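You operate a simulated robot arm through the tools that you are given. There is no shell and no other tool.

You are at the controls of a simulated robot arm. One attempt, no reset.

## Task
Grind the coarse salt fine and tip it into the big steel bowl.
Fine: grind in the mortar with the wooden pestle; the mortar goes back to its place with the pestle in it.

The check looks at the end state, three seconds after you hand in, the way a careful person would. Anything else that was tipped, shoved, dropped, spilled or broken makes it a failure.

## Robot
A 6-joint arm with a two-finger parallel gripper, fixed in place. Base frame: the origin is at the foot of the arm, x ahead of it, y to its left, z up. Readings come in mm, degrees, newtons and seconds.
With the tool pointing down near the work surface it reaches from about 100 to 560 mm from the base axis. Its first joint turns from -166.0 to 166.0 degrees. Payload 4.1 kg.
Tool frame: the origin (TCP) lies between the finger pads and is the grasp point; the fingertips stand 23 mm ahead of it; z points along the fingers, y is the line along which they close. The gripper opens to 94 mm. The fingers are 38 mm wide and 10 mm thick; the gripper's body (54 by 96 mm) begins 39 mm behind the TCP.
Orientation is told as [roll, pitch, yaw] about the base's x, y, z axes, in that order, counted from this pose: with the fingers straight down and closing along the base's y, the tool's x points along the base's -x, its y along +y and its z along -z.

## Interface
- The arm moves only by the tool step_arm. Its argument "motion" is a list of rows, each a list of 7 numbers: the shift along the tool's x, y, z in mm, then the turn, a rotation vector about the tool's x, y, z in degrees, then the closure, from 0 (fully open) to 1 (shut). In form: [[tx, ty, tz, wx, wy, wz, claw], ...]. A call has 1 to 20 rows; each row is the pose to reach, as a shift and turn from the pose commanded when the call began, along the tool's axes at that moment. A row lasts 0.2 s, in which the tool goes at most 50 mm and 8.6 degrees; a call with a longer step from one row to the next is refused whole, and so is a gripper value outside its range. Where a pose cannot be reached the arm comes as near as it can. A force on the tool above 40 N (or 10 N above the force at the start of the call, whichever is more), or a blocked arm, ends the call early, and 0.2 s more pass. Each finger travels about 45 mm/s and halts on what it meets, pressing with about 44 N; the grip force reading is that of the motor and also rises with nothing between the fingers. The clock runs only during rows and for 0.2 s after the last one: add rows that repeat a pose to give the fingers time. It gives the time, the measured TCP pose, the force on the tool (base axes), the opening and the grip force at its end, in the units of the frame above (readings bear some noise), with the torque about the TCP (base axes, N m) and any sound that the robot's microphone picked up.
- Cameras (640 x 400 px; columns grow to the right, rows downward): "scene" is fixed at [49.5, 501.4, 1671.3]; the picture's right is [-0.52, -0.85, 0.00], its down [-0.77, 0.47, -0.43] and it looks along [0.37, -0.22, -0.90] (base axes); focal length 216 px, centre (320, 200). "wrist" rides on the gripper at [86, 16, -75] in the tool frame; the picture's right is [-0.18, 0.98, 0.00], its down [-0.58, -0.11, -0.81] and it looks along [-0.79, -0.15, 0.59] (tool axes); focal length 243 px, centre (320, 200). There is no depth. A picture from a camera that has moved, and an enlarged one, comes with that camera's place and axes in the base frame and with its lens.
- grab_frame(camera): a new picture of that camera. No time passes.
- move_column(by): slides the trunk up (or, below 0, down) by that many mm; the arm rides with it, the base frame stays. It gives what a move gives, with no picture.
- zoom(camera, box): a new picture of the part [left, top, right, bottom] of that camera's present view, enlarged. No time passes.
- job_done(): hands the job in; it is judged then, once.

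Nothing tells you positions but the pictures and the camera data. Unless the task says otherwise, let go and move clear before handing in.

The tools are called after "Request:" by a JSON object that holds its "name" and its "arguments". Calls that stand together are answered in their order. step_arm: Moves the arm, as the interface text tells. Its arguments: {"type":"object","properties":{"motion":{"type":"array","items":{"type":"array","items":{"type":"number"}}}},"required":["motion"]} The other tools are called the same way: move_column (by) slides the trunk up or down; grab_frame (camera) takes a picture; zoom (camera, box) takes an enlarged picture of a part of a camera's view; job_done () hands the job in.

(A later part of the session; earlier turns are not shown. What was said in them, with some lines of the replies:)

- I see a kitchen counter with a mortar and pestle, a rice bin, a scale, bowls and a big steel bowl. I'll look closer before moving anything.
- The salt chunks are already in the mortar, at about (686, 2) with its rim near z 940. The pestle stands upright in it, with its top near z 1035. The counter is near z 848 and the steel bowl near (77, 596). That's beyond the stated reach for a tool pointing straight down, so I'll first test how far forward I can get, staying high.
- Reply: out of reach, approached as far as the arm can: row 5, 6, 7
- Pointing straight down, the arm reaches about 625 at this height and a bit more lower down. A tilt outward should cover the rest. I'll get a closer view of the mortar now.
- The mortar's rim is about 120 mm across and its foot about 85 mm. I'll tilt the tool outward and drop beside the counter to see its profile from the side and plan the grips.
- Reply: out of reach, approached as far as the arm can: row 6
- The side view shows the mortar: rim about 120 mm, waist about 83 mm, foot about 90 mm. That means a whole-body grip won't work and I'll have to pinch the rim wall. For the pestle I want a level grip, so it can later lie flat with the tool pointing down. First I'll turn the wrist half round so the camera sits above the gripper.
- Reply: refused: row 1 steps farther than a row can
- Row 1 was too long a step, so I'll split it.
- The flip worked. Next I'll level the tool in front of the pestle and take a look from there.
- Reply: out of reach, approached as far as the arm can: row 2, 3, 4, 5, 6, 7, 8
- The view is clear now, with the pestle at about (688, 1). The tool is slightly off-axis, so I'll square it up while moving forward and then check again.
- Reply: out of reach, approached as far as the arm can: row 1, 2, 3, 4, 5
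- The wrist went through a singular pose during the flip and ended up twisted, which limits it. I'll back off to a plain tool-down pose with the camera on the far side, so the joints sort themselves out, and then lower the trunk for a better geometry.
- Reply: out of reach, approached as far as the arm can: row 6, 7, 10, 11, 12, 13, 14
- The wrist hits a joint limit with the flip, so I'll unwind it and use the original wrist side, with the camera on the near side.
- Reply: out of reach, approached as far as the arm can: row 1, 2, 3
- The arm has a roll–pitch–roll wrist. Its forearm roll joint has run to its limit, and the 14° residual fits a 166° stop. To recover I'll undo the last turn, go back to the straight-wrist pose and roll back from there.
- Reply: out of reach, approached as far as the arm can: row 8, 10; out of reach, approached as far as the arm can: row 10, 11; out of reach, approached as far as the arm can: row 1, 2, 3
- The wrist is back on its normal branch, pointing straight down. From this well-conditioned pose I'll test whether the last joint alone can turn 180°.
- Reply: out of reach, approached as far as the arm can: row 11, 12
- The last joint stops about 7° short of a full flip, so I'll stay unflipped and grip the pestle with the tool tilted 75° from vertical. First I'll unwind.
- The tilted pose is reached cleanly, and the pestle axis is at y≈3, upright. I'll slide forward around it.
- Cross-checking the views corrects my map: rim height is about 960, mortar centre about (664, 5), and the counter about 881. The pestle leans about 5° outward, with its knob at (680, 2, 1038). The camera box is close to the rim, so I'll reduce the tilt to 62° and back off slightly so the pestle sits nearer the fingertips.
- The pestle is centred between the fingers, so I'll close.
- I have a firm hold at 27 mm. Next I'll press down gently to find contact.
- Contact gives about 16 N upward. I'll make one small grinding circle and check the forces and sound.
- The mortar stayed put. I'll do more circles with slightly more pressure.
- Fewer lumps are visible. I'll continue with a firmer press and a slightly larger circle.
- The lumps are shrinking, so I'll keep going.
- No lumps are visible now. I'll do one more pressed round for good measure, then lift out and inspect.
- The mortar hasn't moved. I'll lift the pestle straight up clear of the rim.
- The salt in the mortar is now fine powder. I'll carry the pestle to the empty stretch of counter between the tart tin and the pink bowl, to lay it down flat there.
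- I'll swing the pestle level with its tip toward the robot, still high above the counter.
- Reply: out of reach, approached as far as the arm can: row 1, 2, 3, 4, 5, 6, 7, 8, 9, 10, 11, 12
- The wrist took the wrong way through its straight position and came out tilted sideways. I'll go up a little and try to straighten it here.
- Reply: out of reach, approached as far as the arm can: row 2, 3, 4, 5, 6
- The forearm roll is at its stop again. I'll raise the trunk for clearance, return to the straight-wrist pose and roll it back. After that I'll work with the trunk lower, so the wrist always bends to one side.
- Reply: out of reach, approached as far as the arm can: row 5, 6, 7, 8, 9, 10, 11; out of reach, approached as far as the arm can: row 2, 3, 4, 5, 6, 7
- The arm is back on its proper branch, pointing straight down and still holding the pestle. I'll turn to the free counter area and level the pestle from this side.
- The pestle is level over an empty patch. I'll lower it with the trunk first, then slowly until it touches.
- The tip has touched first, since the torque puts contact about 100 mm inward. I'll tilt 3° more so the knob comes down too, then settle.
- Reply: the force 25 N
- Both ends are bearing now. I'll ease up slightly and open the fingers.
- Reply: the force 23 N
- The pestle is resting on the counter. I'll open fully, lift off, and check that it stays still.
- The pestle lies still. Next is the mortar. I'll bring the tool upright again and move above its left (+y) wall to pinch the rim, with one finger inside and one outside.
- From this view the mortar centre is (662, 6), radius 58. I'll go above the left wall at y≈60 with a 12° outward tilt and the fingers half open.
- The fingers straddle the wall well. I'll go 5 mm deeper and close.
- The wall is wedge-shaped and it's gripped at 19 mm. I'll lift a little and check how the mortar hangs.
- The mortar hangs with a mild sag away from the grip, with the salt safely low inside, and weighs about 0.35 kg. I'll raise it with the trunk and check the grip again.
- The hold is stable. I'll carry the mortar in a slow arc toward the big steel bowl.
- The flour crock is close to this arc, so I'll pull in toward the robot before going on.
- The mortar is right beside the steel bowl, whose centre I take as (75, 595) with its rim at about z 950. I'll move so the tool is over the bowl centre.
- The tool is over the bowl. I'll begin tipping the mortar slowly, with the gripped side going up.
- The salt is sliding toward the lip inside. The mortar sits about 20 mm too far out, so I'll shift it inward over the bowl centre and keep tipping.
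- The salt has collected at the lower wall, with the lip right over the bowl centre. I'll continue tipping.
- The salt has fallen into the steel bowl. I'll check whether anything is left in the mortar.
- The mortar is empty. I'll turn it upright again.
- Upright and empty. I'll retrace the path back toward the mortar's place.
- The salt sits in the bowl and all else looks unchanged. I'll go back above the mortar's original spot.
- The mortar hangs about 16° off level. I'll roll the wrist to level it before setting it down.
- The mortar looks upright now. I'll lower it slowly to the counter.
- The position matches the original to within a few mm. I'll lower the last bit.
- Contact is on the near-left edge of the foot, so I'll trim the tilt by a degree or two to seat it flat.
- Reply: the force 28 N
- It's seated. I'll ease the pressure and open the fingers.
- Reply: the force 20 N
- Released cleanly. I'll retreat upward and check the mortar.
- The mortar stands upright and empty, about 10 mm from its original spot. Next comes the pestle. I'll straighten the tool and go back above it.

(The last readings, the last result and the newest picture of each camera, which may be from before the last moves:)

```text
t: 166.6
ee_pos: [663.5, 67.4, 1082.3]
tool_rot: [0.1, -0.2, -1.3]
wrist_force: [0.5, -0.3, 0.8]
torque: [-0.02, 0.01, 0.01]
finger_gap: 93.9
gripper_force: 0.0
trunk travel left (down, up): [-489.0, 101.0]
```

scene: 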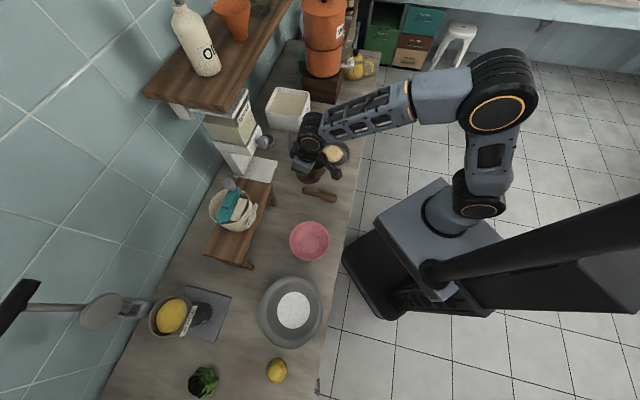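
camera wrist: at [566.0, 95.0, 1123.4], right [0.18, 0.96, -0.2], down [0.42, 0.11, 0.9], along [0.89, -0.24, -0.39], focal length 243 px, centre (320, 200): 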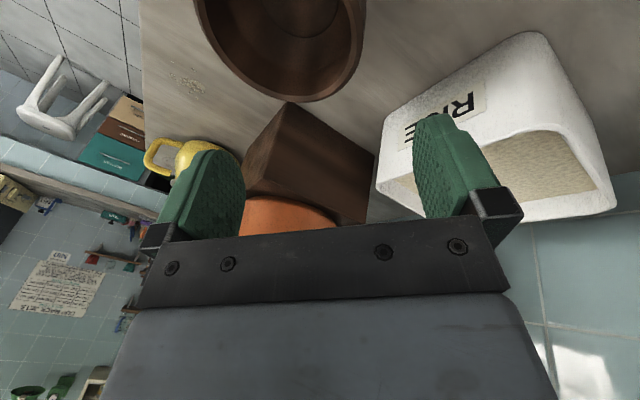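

Request:
{"name": "step_arm", "arguments": {"motion": [[26.6, 29.5, 0, 0, 0, -4.7, 0], [53.2, 59, 0, 0, 0, -9.3, 0], [79.9, 88.4, 0, 0, 0, -14, 0], [106.5, 117.9, 0, 0, 0, -18.7, 0], [133.1, 147.4, 0, 0, 0, -23.3, 0], [159.7, 176.9, 0, 0, 0, -28, 0], [186.4, 206.3, 0, 0, 0, -32.7, 0], [213, 235.8, 0, 0, 0, -37.3, 0], [239.6, 265.3, 0, 0, 0, -42, 0], [239.6, 265.3, 0, 0, 0, -42, 0]]}}

Request:
{"name": "step_arm", "arguments": {"motion": [[0, 0, 0, 0, 7, 0, 0], [0, 0, 0, 0, 14, 0, 0], [0, 0, 0, 0, 21, 0, 0], [0, 0, 0, 0, 28, 0, 0], [0, 0, 0, 0, 35, 0, 0], [0, 0, 0, 0, 35, 0, 0]]}}

Request:
{"name": "grab_frame", "arguments": {"camera": "wrist"}}

Request:
{"name": "zoom", "arguments": {"camera": "scene", "box": [270, 140, 370, 220]}}

```text
t: 168.8
ee_pos: [428.0, 339.3, 1078.3]
tool_rot: [-0.2, -0.3, 40.7]
wrist_force: [0.4, 0.9, -0.1]
torque: [-0.03, 0.01, -0.02]
finger_gap: 93.8
gripper_force: 0.2
trunk travel left (down, up): [-489.0, 101.0]
```

```text
t: 170.2
ee_pos: [425.4, 333.4, 1076.1]
tool_rot: [-0.2, 34.6, 40.5]
wrist_force: [0.3, 0.8, 0.1]
torque: [0.02, -0.01, -0.02]
finger_gap: 94.1
gripper_force: 0.1
out of reach, approached as far as the arm can: row 5, 6
trunk travel left (down, up): [-489.0, 101.0]
```

```text
taken
camera wrist: at [392.2, 327.0, 1185.6], right [-0.53, 0.84, -0.11], down [0.78, 0.53, 0.33], along [0.34, 0.09, -0.94], focal length 243 px, centre (320, 200)
```

wrist: 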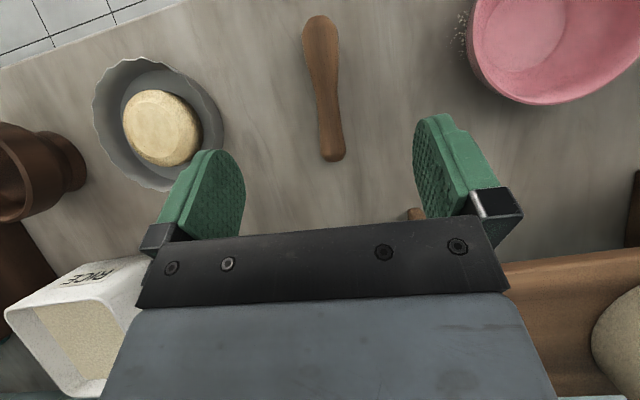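

```text
5.00 times, centred on (320, 180) of scene
camera zoom: at [49.5, 501.4, 1671.3], right [-0.52, -0.85, 0.0], down [-0.77, 0.47, -0.43], along [0.37, -0.22, -0.9], focal length 1079 px, centre (320, 300)
```

zoom: 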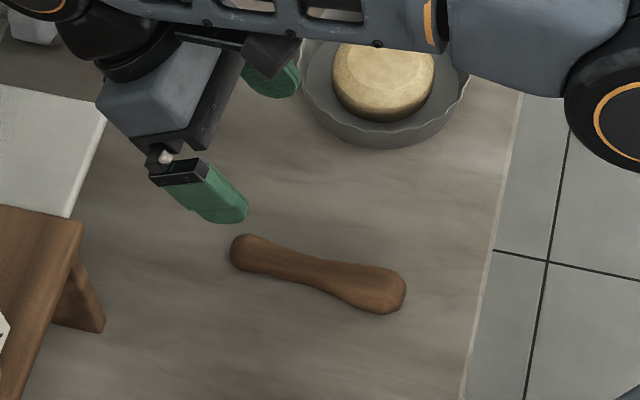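

The pestle is where I left it, lying along azimuth 38°. I'll descend straddling its handle.

Request:
{"name": "step_arm", "arguments": {"motion": [[-13, -1.4, 26, -0.3, 0, 0.45, 0], [-27, -2.8, 52, -0.6, 0, 0.9, 0], [-40, -4.2, 78, -0.9, 0, 1.35, 0], [-53.5, -5.7, 104, -1.26, 0, 1.8, 0], [-53.5, -5.7, 104, -1.26, 0, 1.8, 0]]}}

Request:
{"name": "grab_frame", "arguments": {"camera": "wrist"}}

```text
t: 171.4
ee_pos: [416.5, 318.5, 960.3]
tool_rot: [-0.1, 34.9, 38.4]
wrist_force: [-0.1, 0.1, 0.0]
torque: [0.02, 0.0, 0.01]
finger_gap: 94.0
gripper_force: 0.1
trunk travel left (down, up): [-489.0, 101.0]
```

```text
taken
camera wrist: at [384.6, 314.2, 1070.5], right [-0.49, 0.86, -0.11], down [0.8, 0.5, 0.33], along [0.34, 0.08, -0.94], focal length 243 px, centre (320, 200)
```

wrist: 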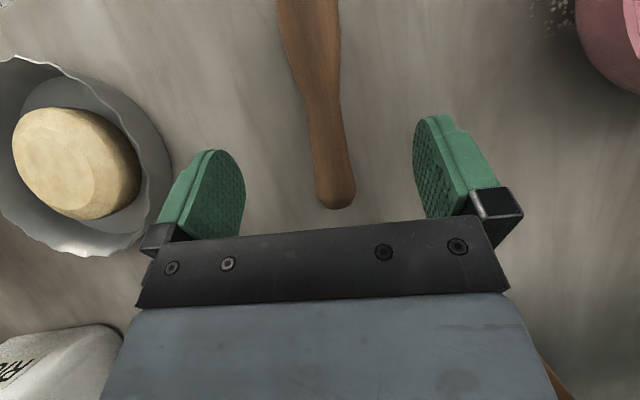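

Request:
{"name": "step_arm", "arguments": {"motion": [[-8, 0, 11.5, 0, 0, 0, 0], [-16, 0, 23, 0, 0, 0, 0], [-22, 0, 31.5, 0, 0, 0, 0], [-26, 0, 37.3, 0, 0, 0, 0], [-26, 0, 37.3, 0, 0, 0, 0]]}}

Request:
{"name": "step_arm", "arguments": {"motion": [[-0.6, 0, 0.9, 0, 0, 0, 0], [-1.2, 0, 1.7, 0, 0, 0, 0], [-1.2, 0, 1.7, 0, 0, 0, 0]]}}

Request:
{"name": "grab_frame", "arguments": {"camera": "wrist"}}

Request:
{"name": "zoom", "arguments": {"camera": "scene", "box": [270, 150, 350, 210]}}

```text
t: 172.6
ee_pos: [417.0, 318.6, 915.4]
tool_rot: [-0.2, 34.8, 38.4]
wrist_force: [-0.3, -0.5, 0.3]
torque: [0.01, -0.01, -0.03]
finger_gap: 94.3
gripper_force: 0.0
trunk travel left (down, up): [-489.0, 101.0]
```

```text
t: 173.4
ee_pos: [416.4, 318.5, 913.3]
tool_rot: [-0.3, 34.8, 38.4]
wrist_force: [-1.1, -0.3, -0.2]
torque: [-0.02, 0.0, -0.02]
finger_gap: 94.0
gripper_force: 0.2
trunk travel left (down, up): [-489.0, 101.0]
```

```text
taken
camera wrist: at [384.4, 313.8, 1022.3], right [-0.49, 0.86, -0.11], down [0.8, 0.5, 0.33], along [0.34, 0.08, -0.94], focal length 243 px, centre (320, 200)
```

wrist: 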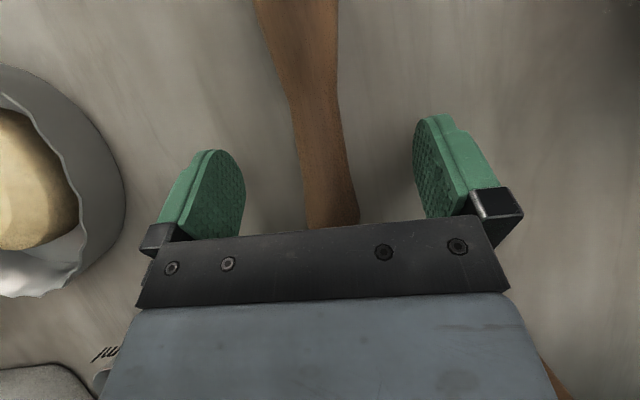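

```text
6.67 times, centred on (310, 180) of scene
camera zoom: at [49.5, 501.4, 1671.3], right [-0.52, -0.85, 0.0], down [-0.77, 0.47, -0.43], along [0.37, -0.22, -0.9], focal length 1439 px, centre (387, 333)
```

zoom: 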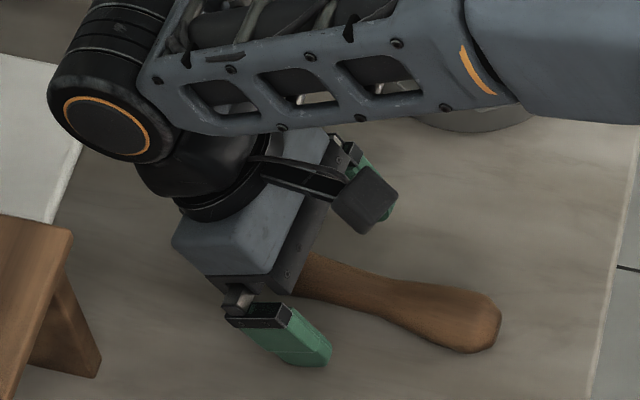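

Request:
{"name": "step_arm", "arguments": {"motion": [[0, 0, 0, 0, 0, 0, 0.3], [0, 0, 0, 0, 0, 0, 0.55], [0, 0, 0, 0, 0, 0, 0.7], [0, 0, 0, 0, 0, 0, 0.85], [0, 0, 0, 0, 0, 0, 1], [0, 0, 0, 0, 0, 0, 1], [0, 0, 0, 0, 0, 0, 1]]}}

Request:
{"name": "step_arm", "arguments": {"motion": [[5.7, 0, -8.2, 0, 0, 0, 1], [14, 0, -20, 0, 0, 0, 1], [25, 0, -36, 0, 0, 0, 1], [38, 0, -55, 0, 0, 0, 1], [38, 0, -55, 0, 0, 0, 1]]}}

Request:
{"name": "grab_frame", "arguments": {"camera": "wrist"}}

Request:
{"name": "zoom", "arguments": {"camera": "scene", "box": [270, 150, 350, 210]}}

```text
t: 175.0
ee_pos: [416.3, 318.1, 912.8]
tool_rot: [-0.2, 34.7, 38.4]
wrist_force: [0.3, -0.1, 0.8]
torque: [0.01, 0.04, -0.03]
finger_gap: 26.7
gripper_force: 43.5
trunk travel left (down, up): [-489.0, 101.0]
```

```text
t: 176.2
ee_pos: [418.8, 319.1, 982.2]
tool_rot: [-0.2, 34.9, 38.4]
wrist_force: [0.9, -0.9, -0.7]
torque: [0.01, -0.03, 0.0]
finger_gap: 26.6
gripper_force: 43.5
trunk travel left (down, up): [-489.0, 101.0]
```

```text
taken
camera wrist: at [385.5, 314.5, 1090.6], right [-0.49, 0.86, -0.11], down [0.8, 0.5, 0.33], along [0.34, 0.08, -0.94], focal length 243 px, centre (320, 200)
```

wrist: 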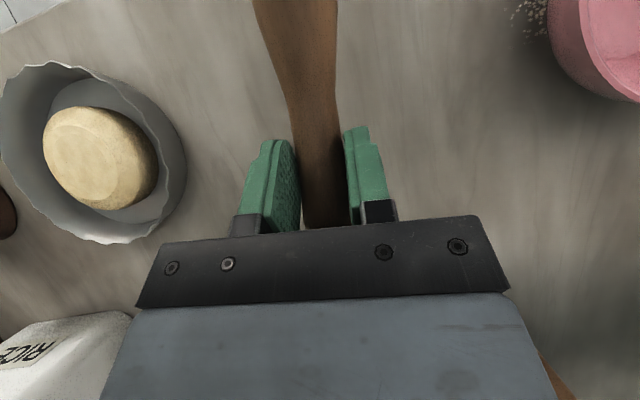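

```text
6.67 times, centred on (310, 180) of scene
camera zoom: at [49.5, 501.4, 1671.3], right [-0.52, -0.85, 0.0], down [-0.77, 0.47, -0.43], along [0.37, -0.22, -0.9], focal length 1439 px, centre (387, 333)
```

zoom: 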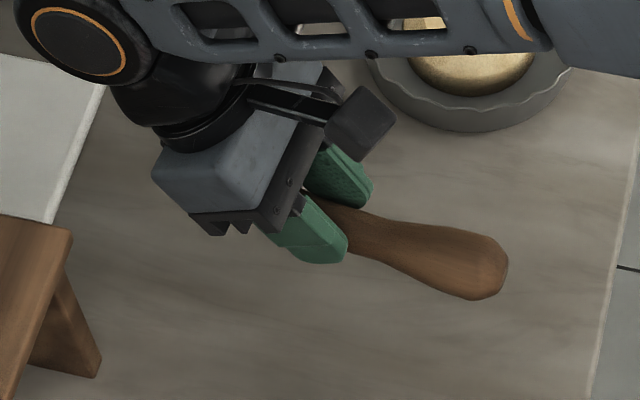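

The pestle is held firmly. I'll raise it and step the trunk down in stages, so the arm can later hold the pestle upright over the mortar without passing through the bad wrist pose.

Request:
{"name": "step_arm", "arguments": {"motion": [[29.4, 0, -19.7, 0, -3, 0, 1], [58.8, 0, -39.4, 0, -9, 0, 1], [88.2, 0, -59.2, 0, -16, 0, 1], [117.6, 0, -78.9, 0, -23, 0, 1], [147, 0, -98.6, 0, -29, 0, 1], [176.4, 0, -118.3, 0, -35, 0, 1], [176.4, 0, -118.3, 0, -35, 0, 1]]}}

Request:
{"name": "move_column", "arguments": {"by": -130}}

Request:
{"name": "step_arm", "arguments": {"motion": [[0, 0, -33, 0, 0, 0, 1], [0, 0, -66, 0, 0, 0, 1], [0, 0, -99, 0, 0, 0, 1], [0, 0, -130, 0, 0, 0, 1], [0, 0, -130, 0, 0, 0, 1]]}}

```text
t: 177.8
ee_pos: [354.7, 272.0, 1175.9]
tool_rot: [-0.2, -0.2, 38.5]
wrist_force: [0.2, 0.1, -1.6]
torque: [0.02, -0.03, 0.01]
finger_gap: 26.3
gripper_force: 44.2
trunk travel left (down, up): [-489.0, 101.0]
```

```text
t: 179.4
ee_pos: [357.2, 271.6, 1046.2]
tool_rot: [-0.1, -0.2, 38.5]
wrist_force: [-0.5, 0.1, -1.3]
torque: [0.02, -0.01, 0.01]
finger_gap: 26.5
gripper_force: 43.5
trunk travel left (down, up): [-359.0, 231.0]
```

```text
t: 180.6
ee_pos: [354.9, 271.8, 1178.5]
tool_rot: [-0.1, -0.1, 38.5]
wrist_force: [-0.6, 0.0, -1.0]
torque: [0.02, -0.03, -0.02]
finger_gap: 26.8
gripper_force: 43.9
trunk travel left (down, up): [-359.0, 231.0]
```

Request:
{"name": "move_column", "arguments": {"by": -130}}

Request:
{"name": "step_arm", "arguments": {"motion": [[0, 0, -25, 0, 0, 0, 1], [0, 0, -50, 0, 0, 0, 1], [0, 0, -75, 0, 0, 0, 1], [0, 0, -75, 0, 0, 0, 1]]}}

Request:
{"name": "grab_frame", "arguments": {"camera": "scene"}}

```text
t: 182.2
ee_pos: [354.8, 272.8, 1048.3]
tool_rot: [0.0, -0.2, 38.5]
wrist_force: [0.0, -0.3, -0.4]
torque: [-0.01, -0.01, 0.01]
finger_gap: 26.3
gripper_force: 43.7
trunk travel left (down, up): [-229.0, 361.0]
```

```text
t: 183.2
ee_pos: [350.6, 268.3, 1096.3]
tool_rot: [-0.1, -0.2, 38.5]
wrist_force: [0.5, 0.4, -1.3]
torque: [0.02, 0.01, 0.02]
finger_gap: 26.9
gripper_force: 44.1
out of reach, approached as far as the arm can: row 2, 3, 4
trunk travel left (down, up): [-229.0, 361.0]
```

```text
taken
```

scene: 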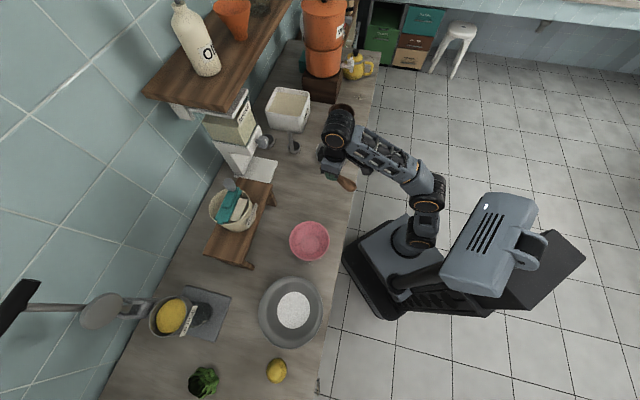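

Now I'll tilt the tool outward so the pestle comes upright, watching that the wrist behaves.

Request:
{"name": "step_arm", "arguments": {"motion": [[-15, 0, 0, 0, -6.9, 0, 1], [-30, 0, 0, 0, -13.8, 0, 1], [-45, 0, 0, 0, -20.6, 0, 1], [-60, 0, 0, 0, -27.5, 0, 1], [-75, 0, 0, 0, -34.4, 0, 1], [-90, 0, 0, 0, -41.3, 0, 1], [-105, 0, 0, 0, -48.1, 0, 1], [-119, 0, 0, 0, -55, 0, 1], [-119, 0, 0, 0, -55, 0, 1]]}}

Request:
{"name": "zoom", "arguments": {"camera": "scene", "box": [260, 80, 460, 260]}}

Request:
{"name": "grab_frame", "arguments": {"camera": "wrist"}}

```text
t: 185.2
ee_pos: [444.1, 341.1, 1097.6]
tool_rot: [-0.2, -55.3, 38.8]
wrist_force: [0.0, 0.2, -0.8]
torque: [-0.02, 0.04, 0.03]
finger_gap: 26.7
gripper_force: 43.9
trunk travel left (down, up): [-229.0, 361.0]
```

```text
2.22 times, centred on (360, 170) of scene
camera zoom: at [49.5, 501.4, 1671.3], right [-0.52, -0.85, 0.0], down [-0.77, 0.47, -0.43], along [0.37, -0.22, -0.9], focal length 480 px, centre (231, 267)
```

zoom: 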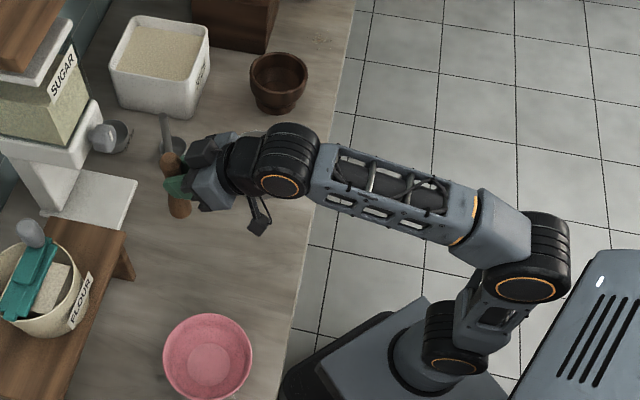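

```text
taken
camera wrist: at [346.7, 285.0, 1067.6], right [-0.53, 0.83, 0.15], down [-0.19, -0.29, 0.94], along [0.83, 0.47, 0.31], focal length 243 px, centre (320, 200)
```

wrist: 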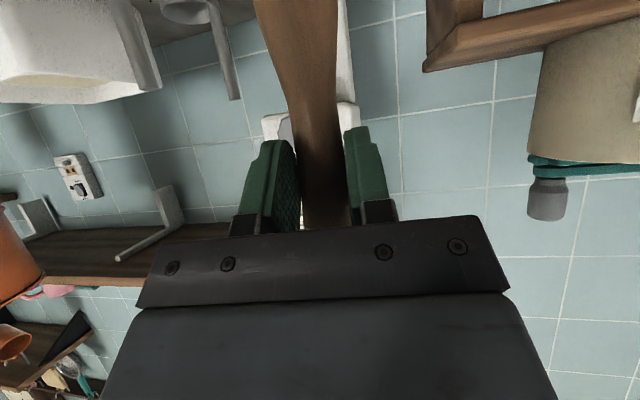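

The pestle is upright and the wrist is clean. I'll swing over above the mortar.

Request:
{"name": "step_arm", "arguments": {"motion": [[2.6, -38, -4.6, 3.1, 0, 2.15, 1], [5.2, -76, -9.3, 6.2, 0, 4.3, 1], [7.8, -114, -13.9, 9.3, 0, 6.45, 1], [10.4, -152, -18.6, 12.4, 0, 8.6, 1], [13, -190, -23.2, 15.5, 0, 10.75, 1], [15.7, -228, -27.8, 18.7, 0, 12.9, 1], [18.3, -266, -32.5, 21.8, 0, 15, 1], [20.9, -304, -37.1, 24.9, 0, 17.2, 1], [23.5, -342, -41.8, 28, 0, 19.35, 1], [26.1, -380, -46.4, 31.1, 0, 21.5, 1], [26.1, -380, -46.4, 31.1, 0, 21.5, 1]]}}

Request:
{"name": "grab_frame", "arguments": {"camera": "wrist"}}

Request:
{"name": "zoom", "arguments": {"camera": "scene", "box": [300, 60, 380, 140]}}

```text
t: 187.6
ee_pos: [638.5, 10.0, 1104.4]
tool_rot: [-0.4, -55.3, 0.9]
wrist_force: [-0.3, -0.6, -1.0]
torque: [0.01, 0.01, 0.0]
finger_gap: 26.8
gripper_force: 44.1
trunk travel left (down, up): [-229.0, 361.0]
```

```text
taken
camera wrist: at [527.7, 25.1, 1074.9], right [0.09, 0.98, 0.15], down [-0.33, -0.11, 0.94], along [0.94, -0.14, 0.31], focal length 243 px, centre (320, 200)
```

wrist: 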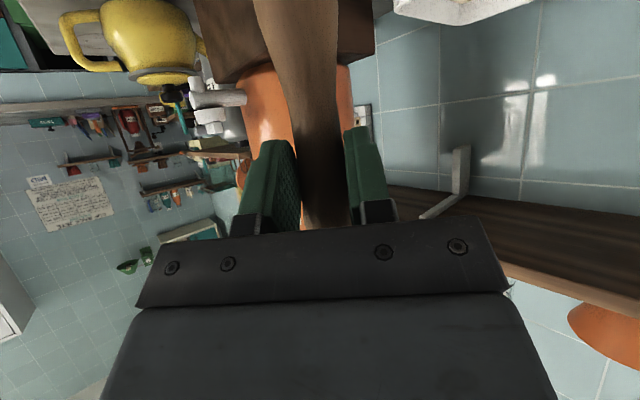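

```text
5.00 times, centred on (340, 100) of scene
camera zoom: at [49.5, 501.4, 1671.3], right [-0.52, -0.85, 0.0], down [-0.77, 0.47, -0.43], along [0.37, -0.22, -0.9], focal length 1079 px, centre (220, 700)
```

zoom: 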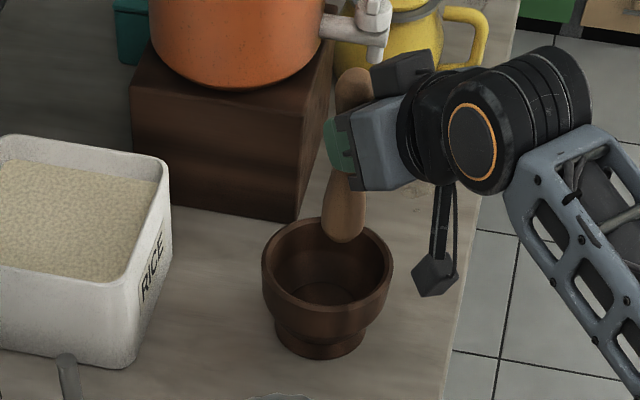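

The tip is about 10 mm off the mortar's centre (−x, −y). I'll correct that and then lower partway.

Request:
{"name": "step_arm", "arguments": {"motion": [[-5.1, 8, 7.4, 0, 0, 0, 1], [-5.1, 8, 7.4, 0, 0, 0, 1], [3.1, 8, 13.1, 0, 0, 0, 1], [11.3, 8, 18.8, 0, 0, 0, 1], [19.6, 8, 24.5, 0, 0, 0, 1], [27.8, 8, 30.2, 0, 0, 0, 1], [27.8, 8, 30.2, 0, 0, 0, 1]]}}

Request:
{"name": "zoom", "arguments": {"camera": "scene", "box": [310, 80, 370, 140]}}

Request:
{"name": "grab_frame", "arguments": {"camera": "wrist"}}

```text
t: 189.2
ee_pos: [646.7, 18.3, 1062.7]
tool_rot: [-0.3, -55.3, 1.0]
wrist_force: [-0.6, -0.2, -1.5]
torque: [0.0, -0.04, 0.02]
finger_gap: 26.7
gripper_force: 43.9
trunk travel left (down, up): [-229.0, 361.0]
```

```text
6.67 times, centred on (340, 110) of scene
camera zoom: at [49.5, 501.4, 1671.3], right [-0.52, -0.85, 0.0], down [-0.77, 0.47, -0.43], along [0.37, -0.22, -0.9], focal length 1439 px, centre (187, 800)
```

zoom: 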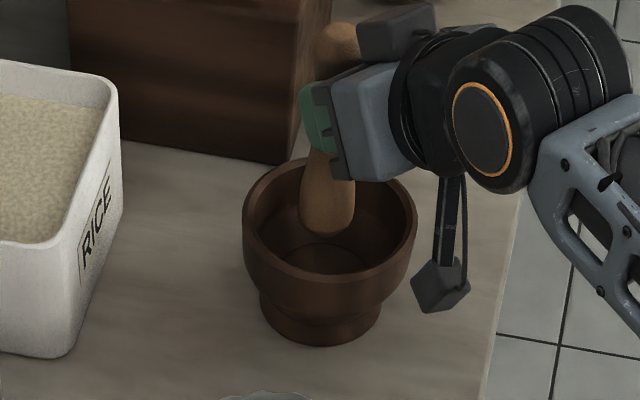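

```text
taken
camera wrist: at [536.0, 33.8, 1033.2], right [0.09, 0.98, 0.15], down [-0.33, -0.11, 0.94], along [0.94, -0.14, 0.32], focal length 243 px, centre (320, 200)
```

wrist: 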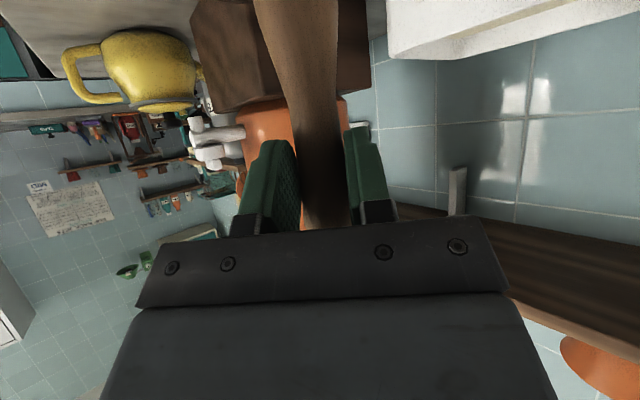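

The tip is centred inside the opening. I'll continue lowering.

Request:
{"name": "step_arm", "arguments": {"motion": [[8.2, 0, 5.7, 0, 0, 0, 1], [16.4, 0, 11.4, 0, 0, 0, 1], [24.7, 0, 17.1, 0, 0, 0, 1], [32.9, 0, 22.8, 0, 0, 0, 1], [32.9, 0, 22.8, 0, 0, 0, 1]]}}

Request:
{"name": "step_arm", "arguments": {"motion": [[1.6, 0, 1.1, 0, 0, 0, 1], [3.3, 0, 2.3, 0, 0, 0, 1], [3.3, 0, 2.3, 0, 0, 0, 1]]}}

Request:
{"name": "step_arm", "arguments": {"motion": [[1.6, 0, 1.1, 0, 0, 0, 1], [3.3, 0, 2.3, 0, 0, 0, 1], [3.3, 0, 2.3, 0, 0, 0, 1]]}}

Request:
{"name": "zoom", "arguments": {"camera": "scene", "box": [310, 80, 370, 140]}}

```text
t: 190.4
ee_pos: [647.3, 18.5, 1022.7]
tool_rot: [-0.4, -55.3, 1.0]
wrist_force: [0.5, 0.0, -0.5]
torque: [0.01, 0.03, -0.01]
finger_gap: 26.5
gripper_force: 44.5
trunk travel left (down, up): [-229.0, 361.0]
```

```text
t: 191.2
ee_pos: [647.1, 19.5, 1018.7]
tool_rot: [-0.3, -55.3, 1.0]
wrist_force: [0.5, 0.9, -0.4]
torque: [0.01, 0.02, 0.01]
finger_gap: 26.7
gripper_force: 43.4
trunk travel left (down, up): [-229.0, 361.0]
```

```text
t: 192.0
ee_pos: [647.1, 18.2, 1014.4]
tool_rot: [-0.4, -55.3, 1.0]
wrist_force: [0.2, 0.6, -0.9]
torque: [-0.01, 0.01, 0.01]
finger_gap: 26.6
gripper_force: 44.0
trunk travel left (down, up): [-229.0, 361.0]
```

```text
6.67 times, centred on (340, 110) of scene
camera zoom: at [49.5, 501.4, 1671.3], right [-0.52, -0.85, 0.0], down [-0.77, 0.47, -0.43], along [0.37, -0.22, -0.9], focal length 1439 px, centre (187, 800)
```

zoom: 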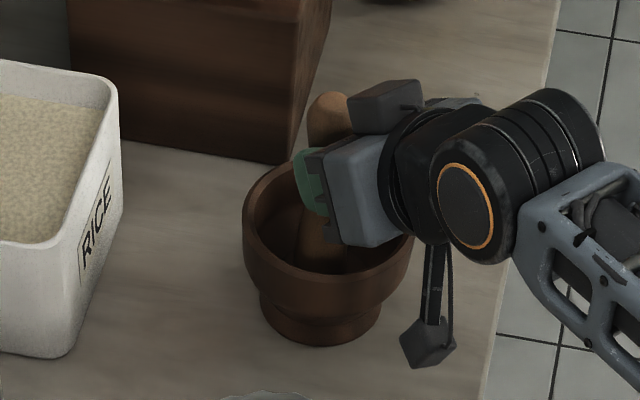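

Request:
{"name": "step_arm", "arguments": {"motion": [[1.6, 0, 1.1, 0, 0, 0, 1], [3.3, 0, 2.3, 0, 0, 0, 1], [3.3, 0, 2.3, 0, 0, 0, 1]]}}

Request:
{"name": "step_arm", "arguments": {"motion": [[1.6, 0, 1.1, 0, 0, 0, 1], [3.3, 0, 2.3, 0, 0, 0, 1], [3.3, 0, 2.3, 0, 0, 0, 1]]}}

Request:
{"name": "step_arm", "arguments": {"motion": [[0.8, 0, 0.6, 0, 0, 0, 1], [1.6, 0, 1.1, 0, 0, 0, 1], [1.6, 0, 1.1, 0, 0, 0, 1]]}}

```text
t: 192.8
ee_pos: [646.5, 18.7, 1011.5]
tool_rot: [-0.2, -55.4, 1.0]
wrist_force: [0.6, -0.3, 2.4]
torque: [0.04, -0.17, 0.01]
finger_gap: 26.3
gripper_force: 43.9
trunk travel left (down, up): [-229.0, 361.0]
```

```text
t: 193.6
ee_pos: [644.5, 18.8, 1012.1]
tool_rot: [-0.3, -56.0, 1.0]
wrist_force: [-0.7, 0.6, 22.2]
torque: [0.18, -0.55, 0.02]
finger_gap: 26.3
gripper_force: 43.6
trunk travel left (down, up): [-229.0, 361.0]
```

```text
t: 194.4
ee_pos: [644.9, 18.7, 1010.4]
tool_rot: [-0.3, -56.0, 0.8]
wrist_force: [-1.0, -0.4, 31.2]
torque: [0.02, -0.57, 0.0]
finger_gap: 26.6
gripper_force: 43.7
trunk travel left (down, up): [-229.0, 361.0]
```

It touched bottom. I'll back off to light contact and release gently.

Request:
{"name": "step_arm", "arguments": {"motion": [[-2, 0, -1.4, 0, 0, 0, 1], [-4.1, 0, -2.8, 0, 0, 0, 1], [-4.1, 0, -2.8, 0, 0, 0, 1]]}}

```text
t: 195.2
ee_pos: [644.8, 18.3, 1011.3]
tool_rot: [-0.3, -55.4, 0.9]
wrist_force: [0.8, -1.1, 19.2]
torque: [-0.07, -0.62, -0.02]
finger_gap: 26.6
gripper_force: 44.0
trunk travel left (down, up): [-229.0, 361.0]
```

Request:
{"name": "step_arm", "arguments": {"motion": [[-1.2, 0, -0.8, 0, 0, 0, 1], [-2.5, 0, -1.7, 0, 0, 0, 1], [-2.5, 0, -1.7, 0, 0, 0, 1]]}}

```text
t: 196.0
ee_pos: [647.9, 19.0, 1011.6]
tool_rot: [-0.3, -55.1, 1.0]
wrist_force: [-0.7, -1.3, 7.1]
torque: [-0.01, -0.04, 0.0]
finger_gap: 26.6
gripper_force: 44.0
trunk travel left (down, up): [-229.0, 361.0]
```

Request:
{"name": "step_arm", "arguments": {"motion": [[-0.8, 0, -0.6, 0, 0, 0, 1], [-0.8, 0, -0.6, 0, 0, 0, 1]]}}

Request:
{"name": "step_arm", "arguments": {"motion": [[0, 0, 0, 0, 0, 0, 0.72], [0, 0, 0, 0, 0, 0, 0.71], [0, 0, 0, 0, 0, 0, 0.69], [0, 0, 0, 0, 0, 0, 0.67], [0, 0, 0, 0, 0, 0, 0.65], [0, 0, 0, 0, 0, 0, 0.65]]}}

Request:
{"name": "grab_frame", "arguments": {"camera": "wrist"}}

Request:
{"name": "zoom", "arguments": {"camera": "scene", "box": [310, 80, 370, 140]}}

```text
t: 196.6
ee_pos: [647.2, 18.7, 1011.8]
tool_rot: [-0.4, -55.1, 1.0]
wrist_force: [-0.2, -0.1, 0.2]
torque: [-0.01, 0.03, -0.01]
finger_gap: 26.2
gripper_force: 44.0
trunk travel left (down, up): [-229.0, 361.0]
```

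```text
t: 198.0
ee_pos: [647.3, 18.2, 1013.2]
tool_rot: [-0.4, -55.3, 1.0]
wrist_force: [0.0, -0.9, -0.2]
torque: [0.0, -0.03, 0.0]
finger_gap: 33.2
gripper_force: 0.1
trunk travel left (down, up): [-229.0, 361.0]
```

```text
taken
camera wrist: at [537.2, 33.3, 984.0], right [0.09, 0.98, 0.15], down [-0.33, -0.11, 0.94], along [0.94, -0.14, 0.32], focal length 243 px, centre (320, 200)
```

wrist: 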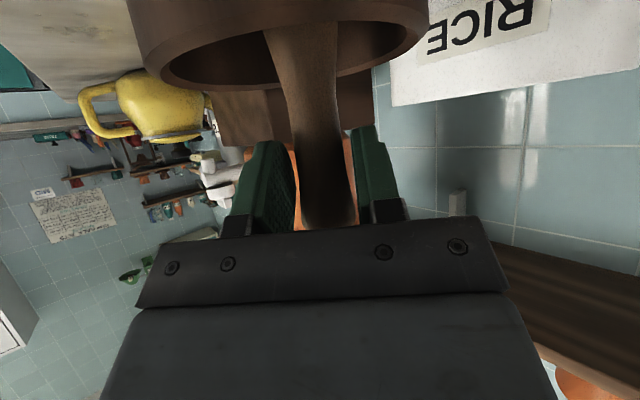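

```text
6.67 times, centred on (340, 110) of scene
camera zoom: at [49.5, 501.4, 1671.3], right [-0.52, -0.85, 0.0], down [-0.77, 0.47, -0.43], along [0.37, -0.22, -0.9], focal length 1439 px, centre (187, 800)
```

zoom: 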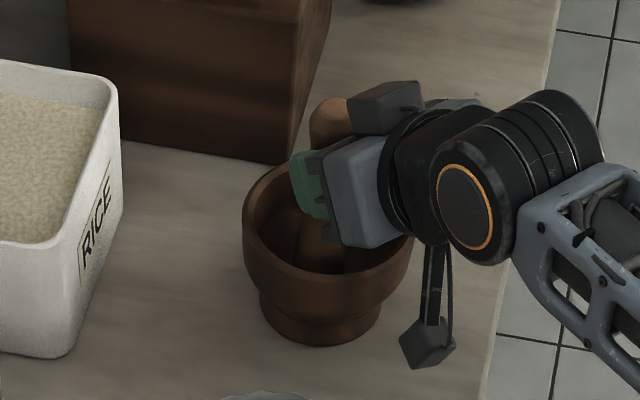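

The pestle stands in the mortar. I'll open fully and back straight out.

Request:
{"name": "step_arm", "arguments": {"motion": [[0, 0, 0, 0, 0, 0, 0.55], [0, 0, 0, 0, 0, 0, 0.4], [0, 0, 0, 0, 0, 0, 0.2], [0, 0, 0, 0, 0, 0, 0], [0, 0, 0, 0, 0, 0, 0], [0, 0, -10, 0, 0, 0, 0], [0, 0, -25, 0, 0, 0, 0], [0, 0, -50, 0, 0, 0, 0], [0, 0, -85, 0, 0, 0, 0], [0, 0, -120, 0, 0, 0, 0], [0, 0, -120, 0, 0, 0, 0]]}}

Request:
{"name": "grab_frame", "arguments": {"camera": "wrist"}}

Request:
{"name": "zoom", "arguments": {"camera": "scene", "box": [310, 80, 370, 140]}}

```text
t: 200.4
ee_pos: [547.8, 18.7, 1079.7]
tool_rot: [-0.4, -55.3, 1.0]
wrist_force: [0.2, 0.1, 0.6]
torque: [0.02, -0.01, 0.01]
finger_gap: 94.1
gripper_force: 0.0
trunk travel left (down, up): [-229.0, 361.0]
```

```text
taken
camera wrist: at [437.9, 33.8, 1050.5], right [0.09, 0.98, 0.15], down [-0.33, -0.11, 0.94], along [0.94, -0.14, 0.31], focal length 243 px, centre (320, 200)
```

wrist: 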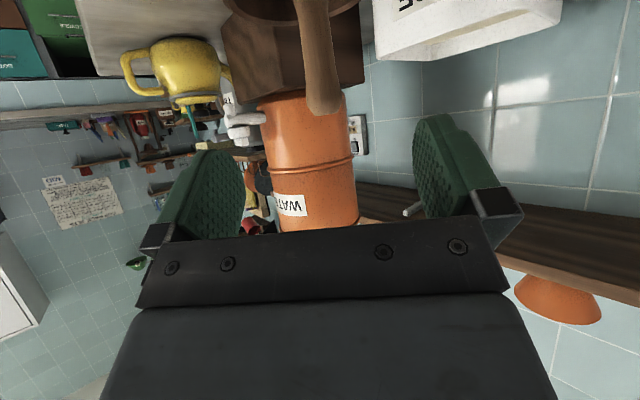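

```text
6.67 times, centred on (340, 110) of scene
camera zoom: at [49.5, 501.4, 1671.3], right [-0.52, -0.85, 0.0], down [-0.77, 0.47, -0.43], along [0.37, -0.22, -0.9], focal length 1439 px, centre (187, 800)
```

zoom: 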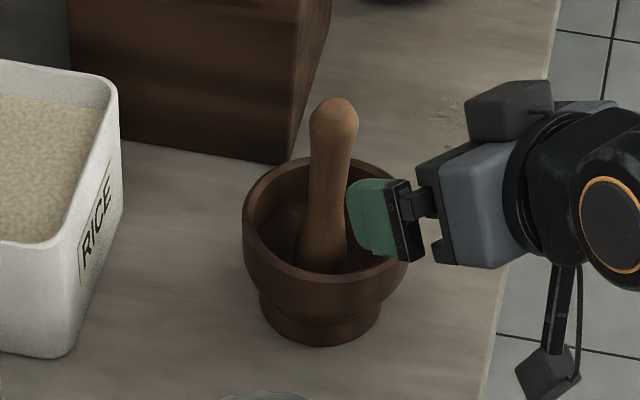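

The pestle is in the mortar. I'll move the arm clear and do a last overall check.

Request:
{"name": "step_arm", "arguments": {"motion": [[-25, 0, -25, 0, 0, 0, 0], [-50, 0, -50, 0, 6, 0, 0], [-60, 0, -75, 0, 12, 0, 0], [-60, 0, -100, 0, 18, 0, 0], [-60, 0, -100, 0, 18, 0, 0]]}}

Request:
{"name": "grab_frame", "arguments": {"camera": "scene"}}

Request:
{"name": "zoom", "arguments": {"camera": "scene", "box": [240, 200, 360, 360]}}

Request:
{"name": "zoom", "arguments": {"camera": "scene", "box": [240, 60, 400, 220]}}

```text
t: 201.6
ee_pos: [499.3, 18.2, 1188.0]
tool_rot: [-0.4, -37.2, 0.9]
wrist_force: [1.0, 0.4, -0.4]
torque: [0.01, -0.01, -0.02]
finger_gap: 94.1
gripper_force: 0.0
trunk travel left (down, up): [-229.0, 361.0]
```

```text
taken
```

scene: 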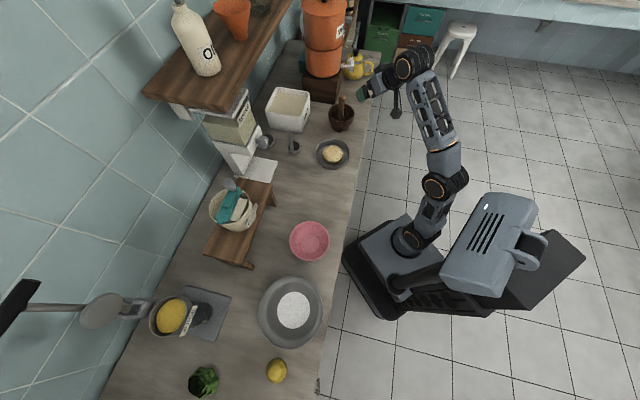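

```text
2.50 times, centred on (300, 280) of scene
camera zoom: at [49.5, 501.4, 1671.3], right [-0.52, -0.85, 0.0], down [-0.77, 0.47, -0.43], along [0.37, -0.22, -0.9], focal length 540 px, centre (370, 0)
```

zoom: 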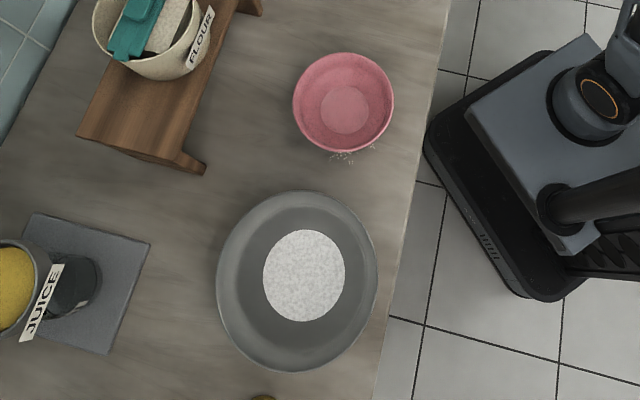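

```text
2.50 times, centred on (320, 140) of scene
camera zoom: at [49.5, 501.4, 1671.3], right [-0.52, -0.85, 0.0], down [-0.77, 0.47, -0.43], along [0.37, -0.22, -0.9], focal length 540 px, centre (320, 350)
```

zoom: 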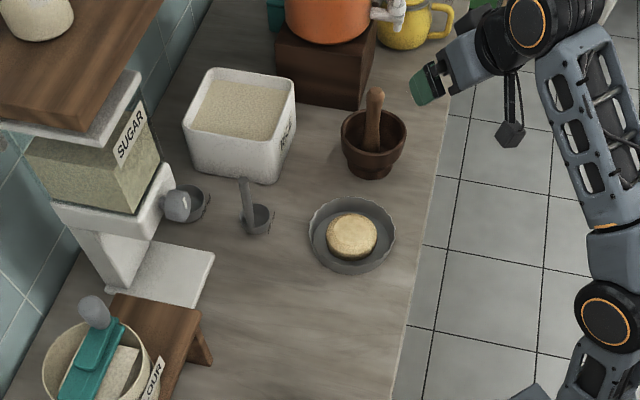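

The fine salt lies in the big steel bowl with none spilled. The mortar is back in its place with the pestle standing in it, about 10 mm from where it started, and everything else looks untouched. The gripper is empty and clear, so I'm handing in.

Request:
{"name": "job_done", "arguments": {}}

```text
The job is handed in.
```

I've handed the job in: the coarse salt is ground fine and in the big steel bowl. The final pictures show no lumps left and no new spills; the crumbs by the pink bowl were there at the start.

- **Mortar and pestle:** the mortar is back upright with the pestle standing in it. It sits about 10 mm from where it started, which I left as it was.
- **Everything else:** the tart tin, rice bin, pink bowl and other items look unmoved. I laid the pestle on an empty stretch of counter while pouring, then picked it up again.
- **Gripper:** it is open, empty and clear of the counter.

I haven't seen the result of the check.
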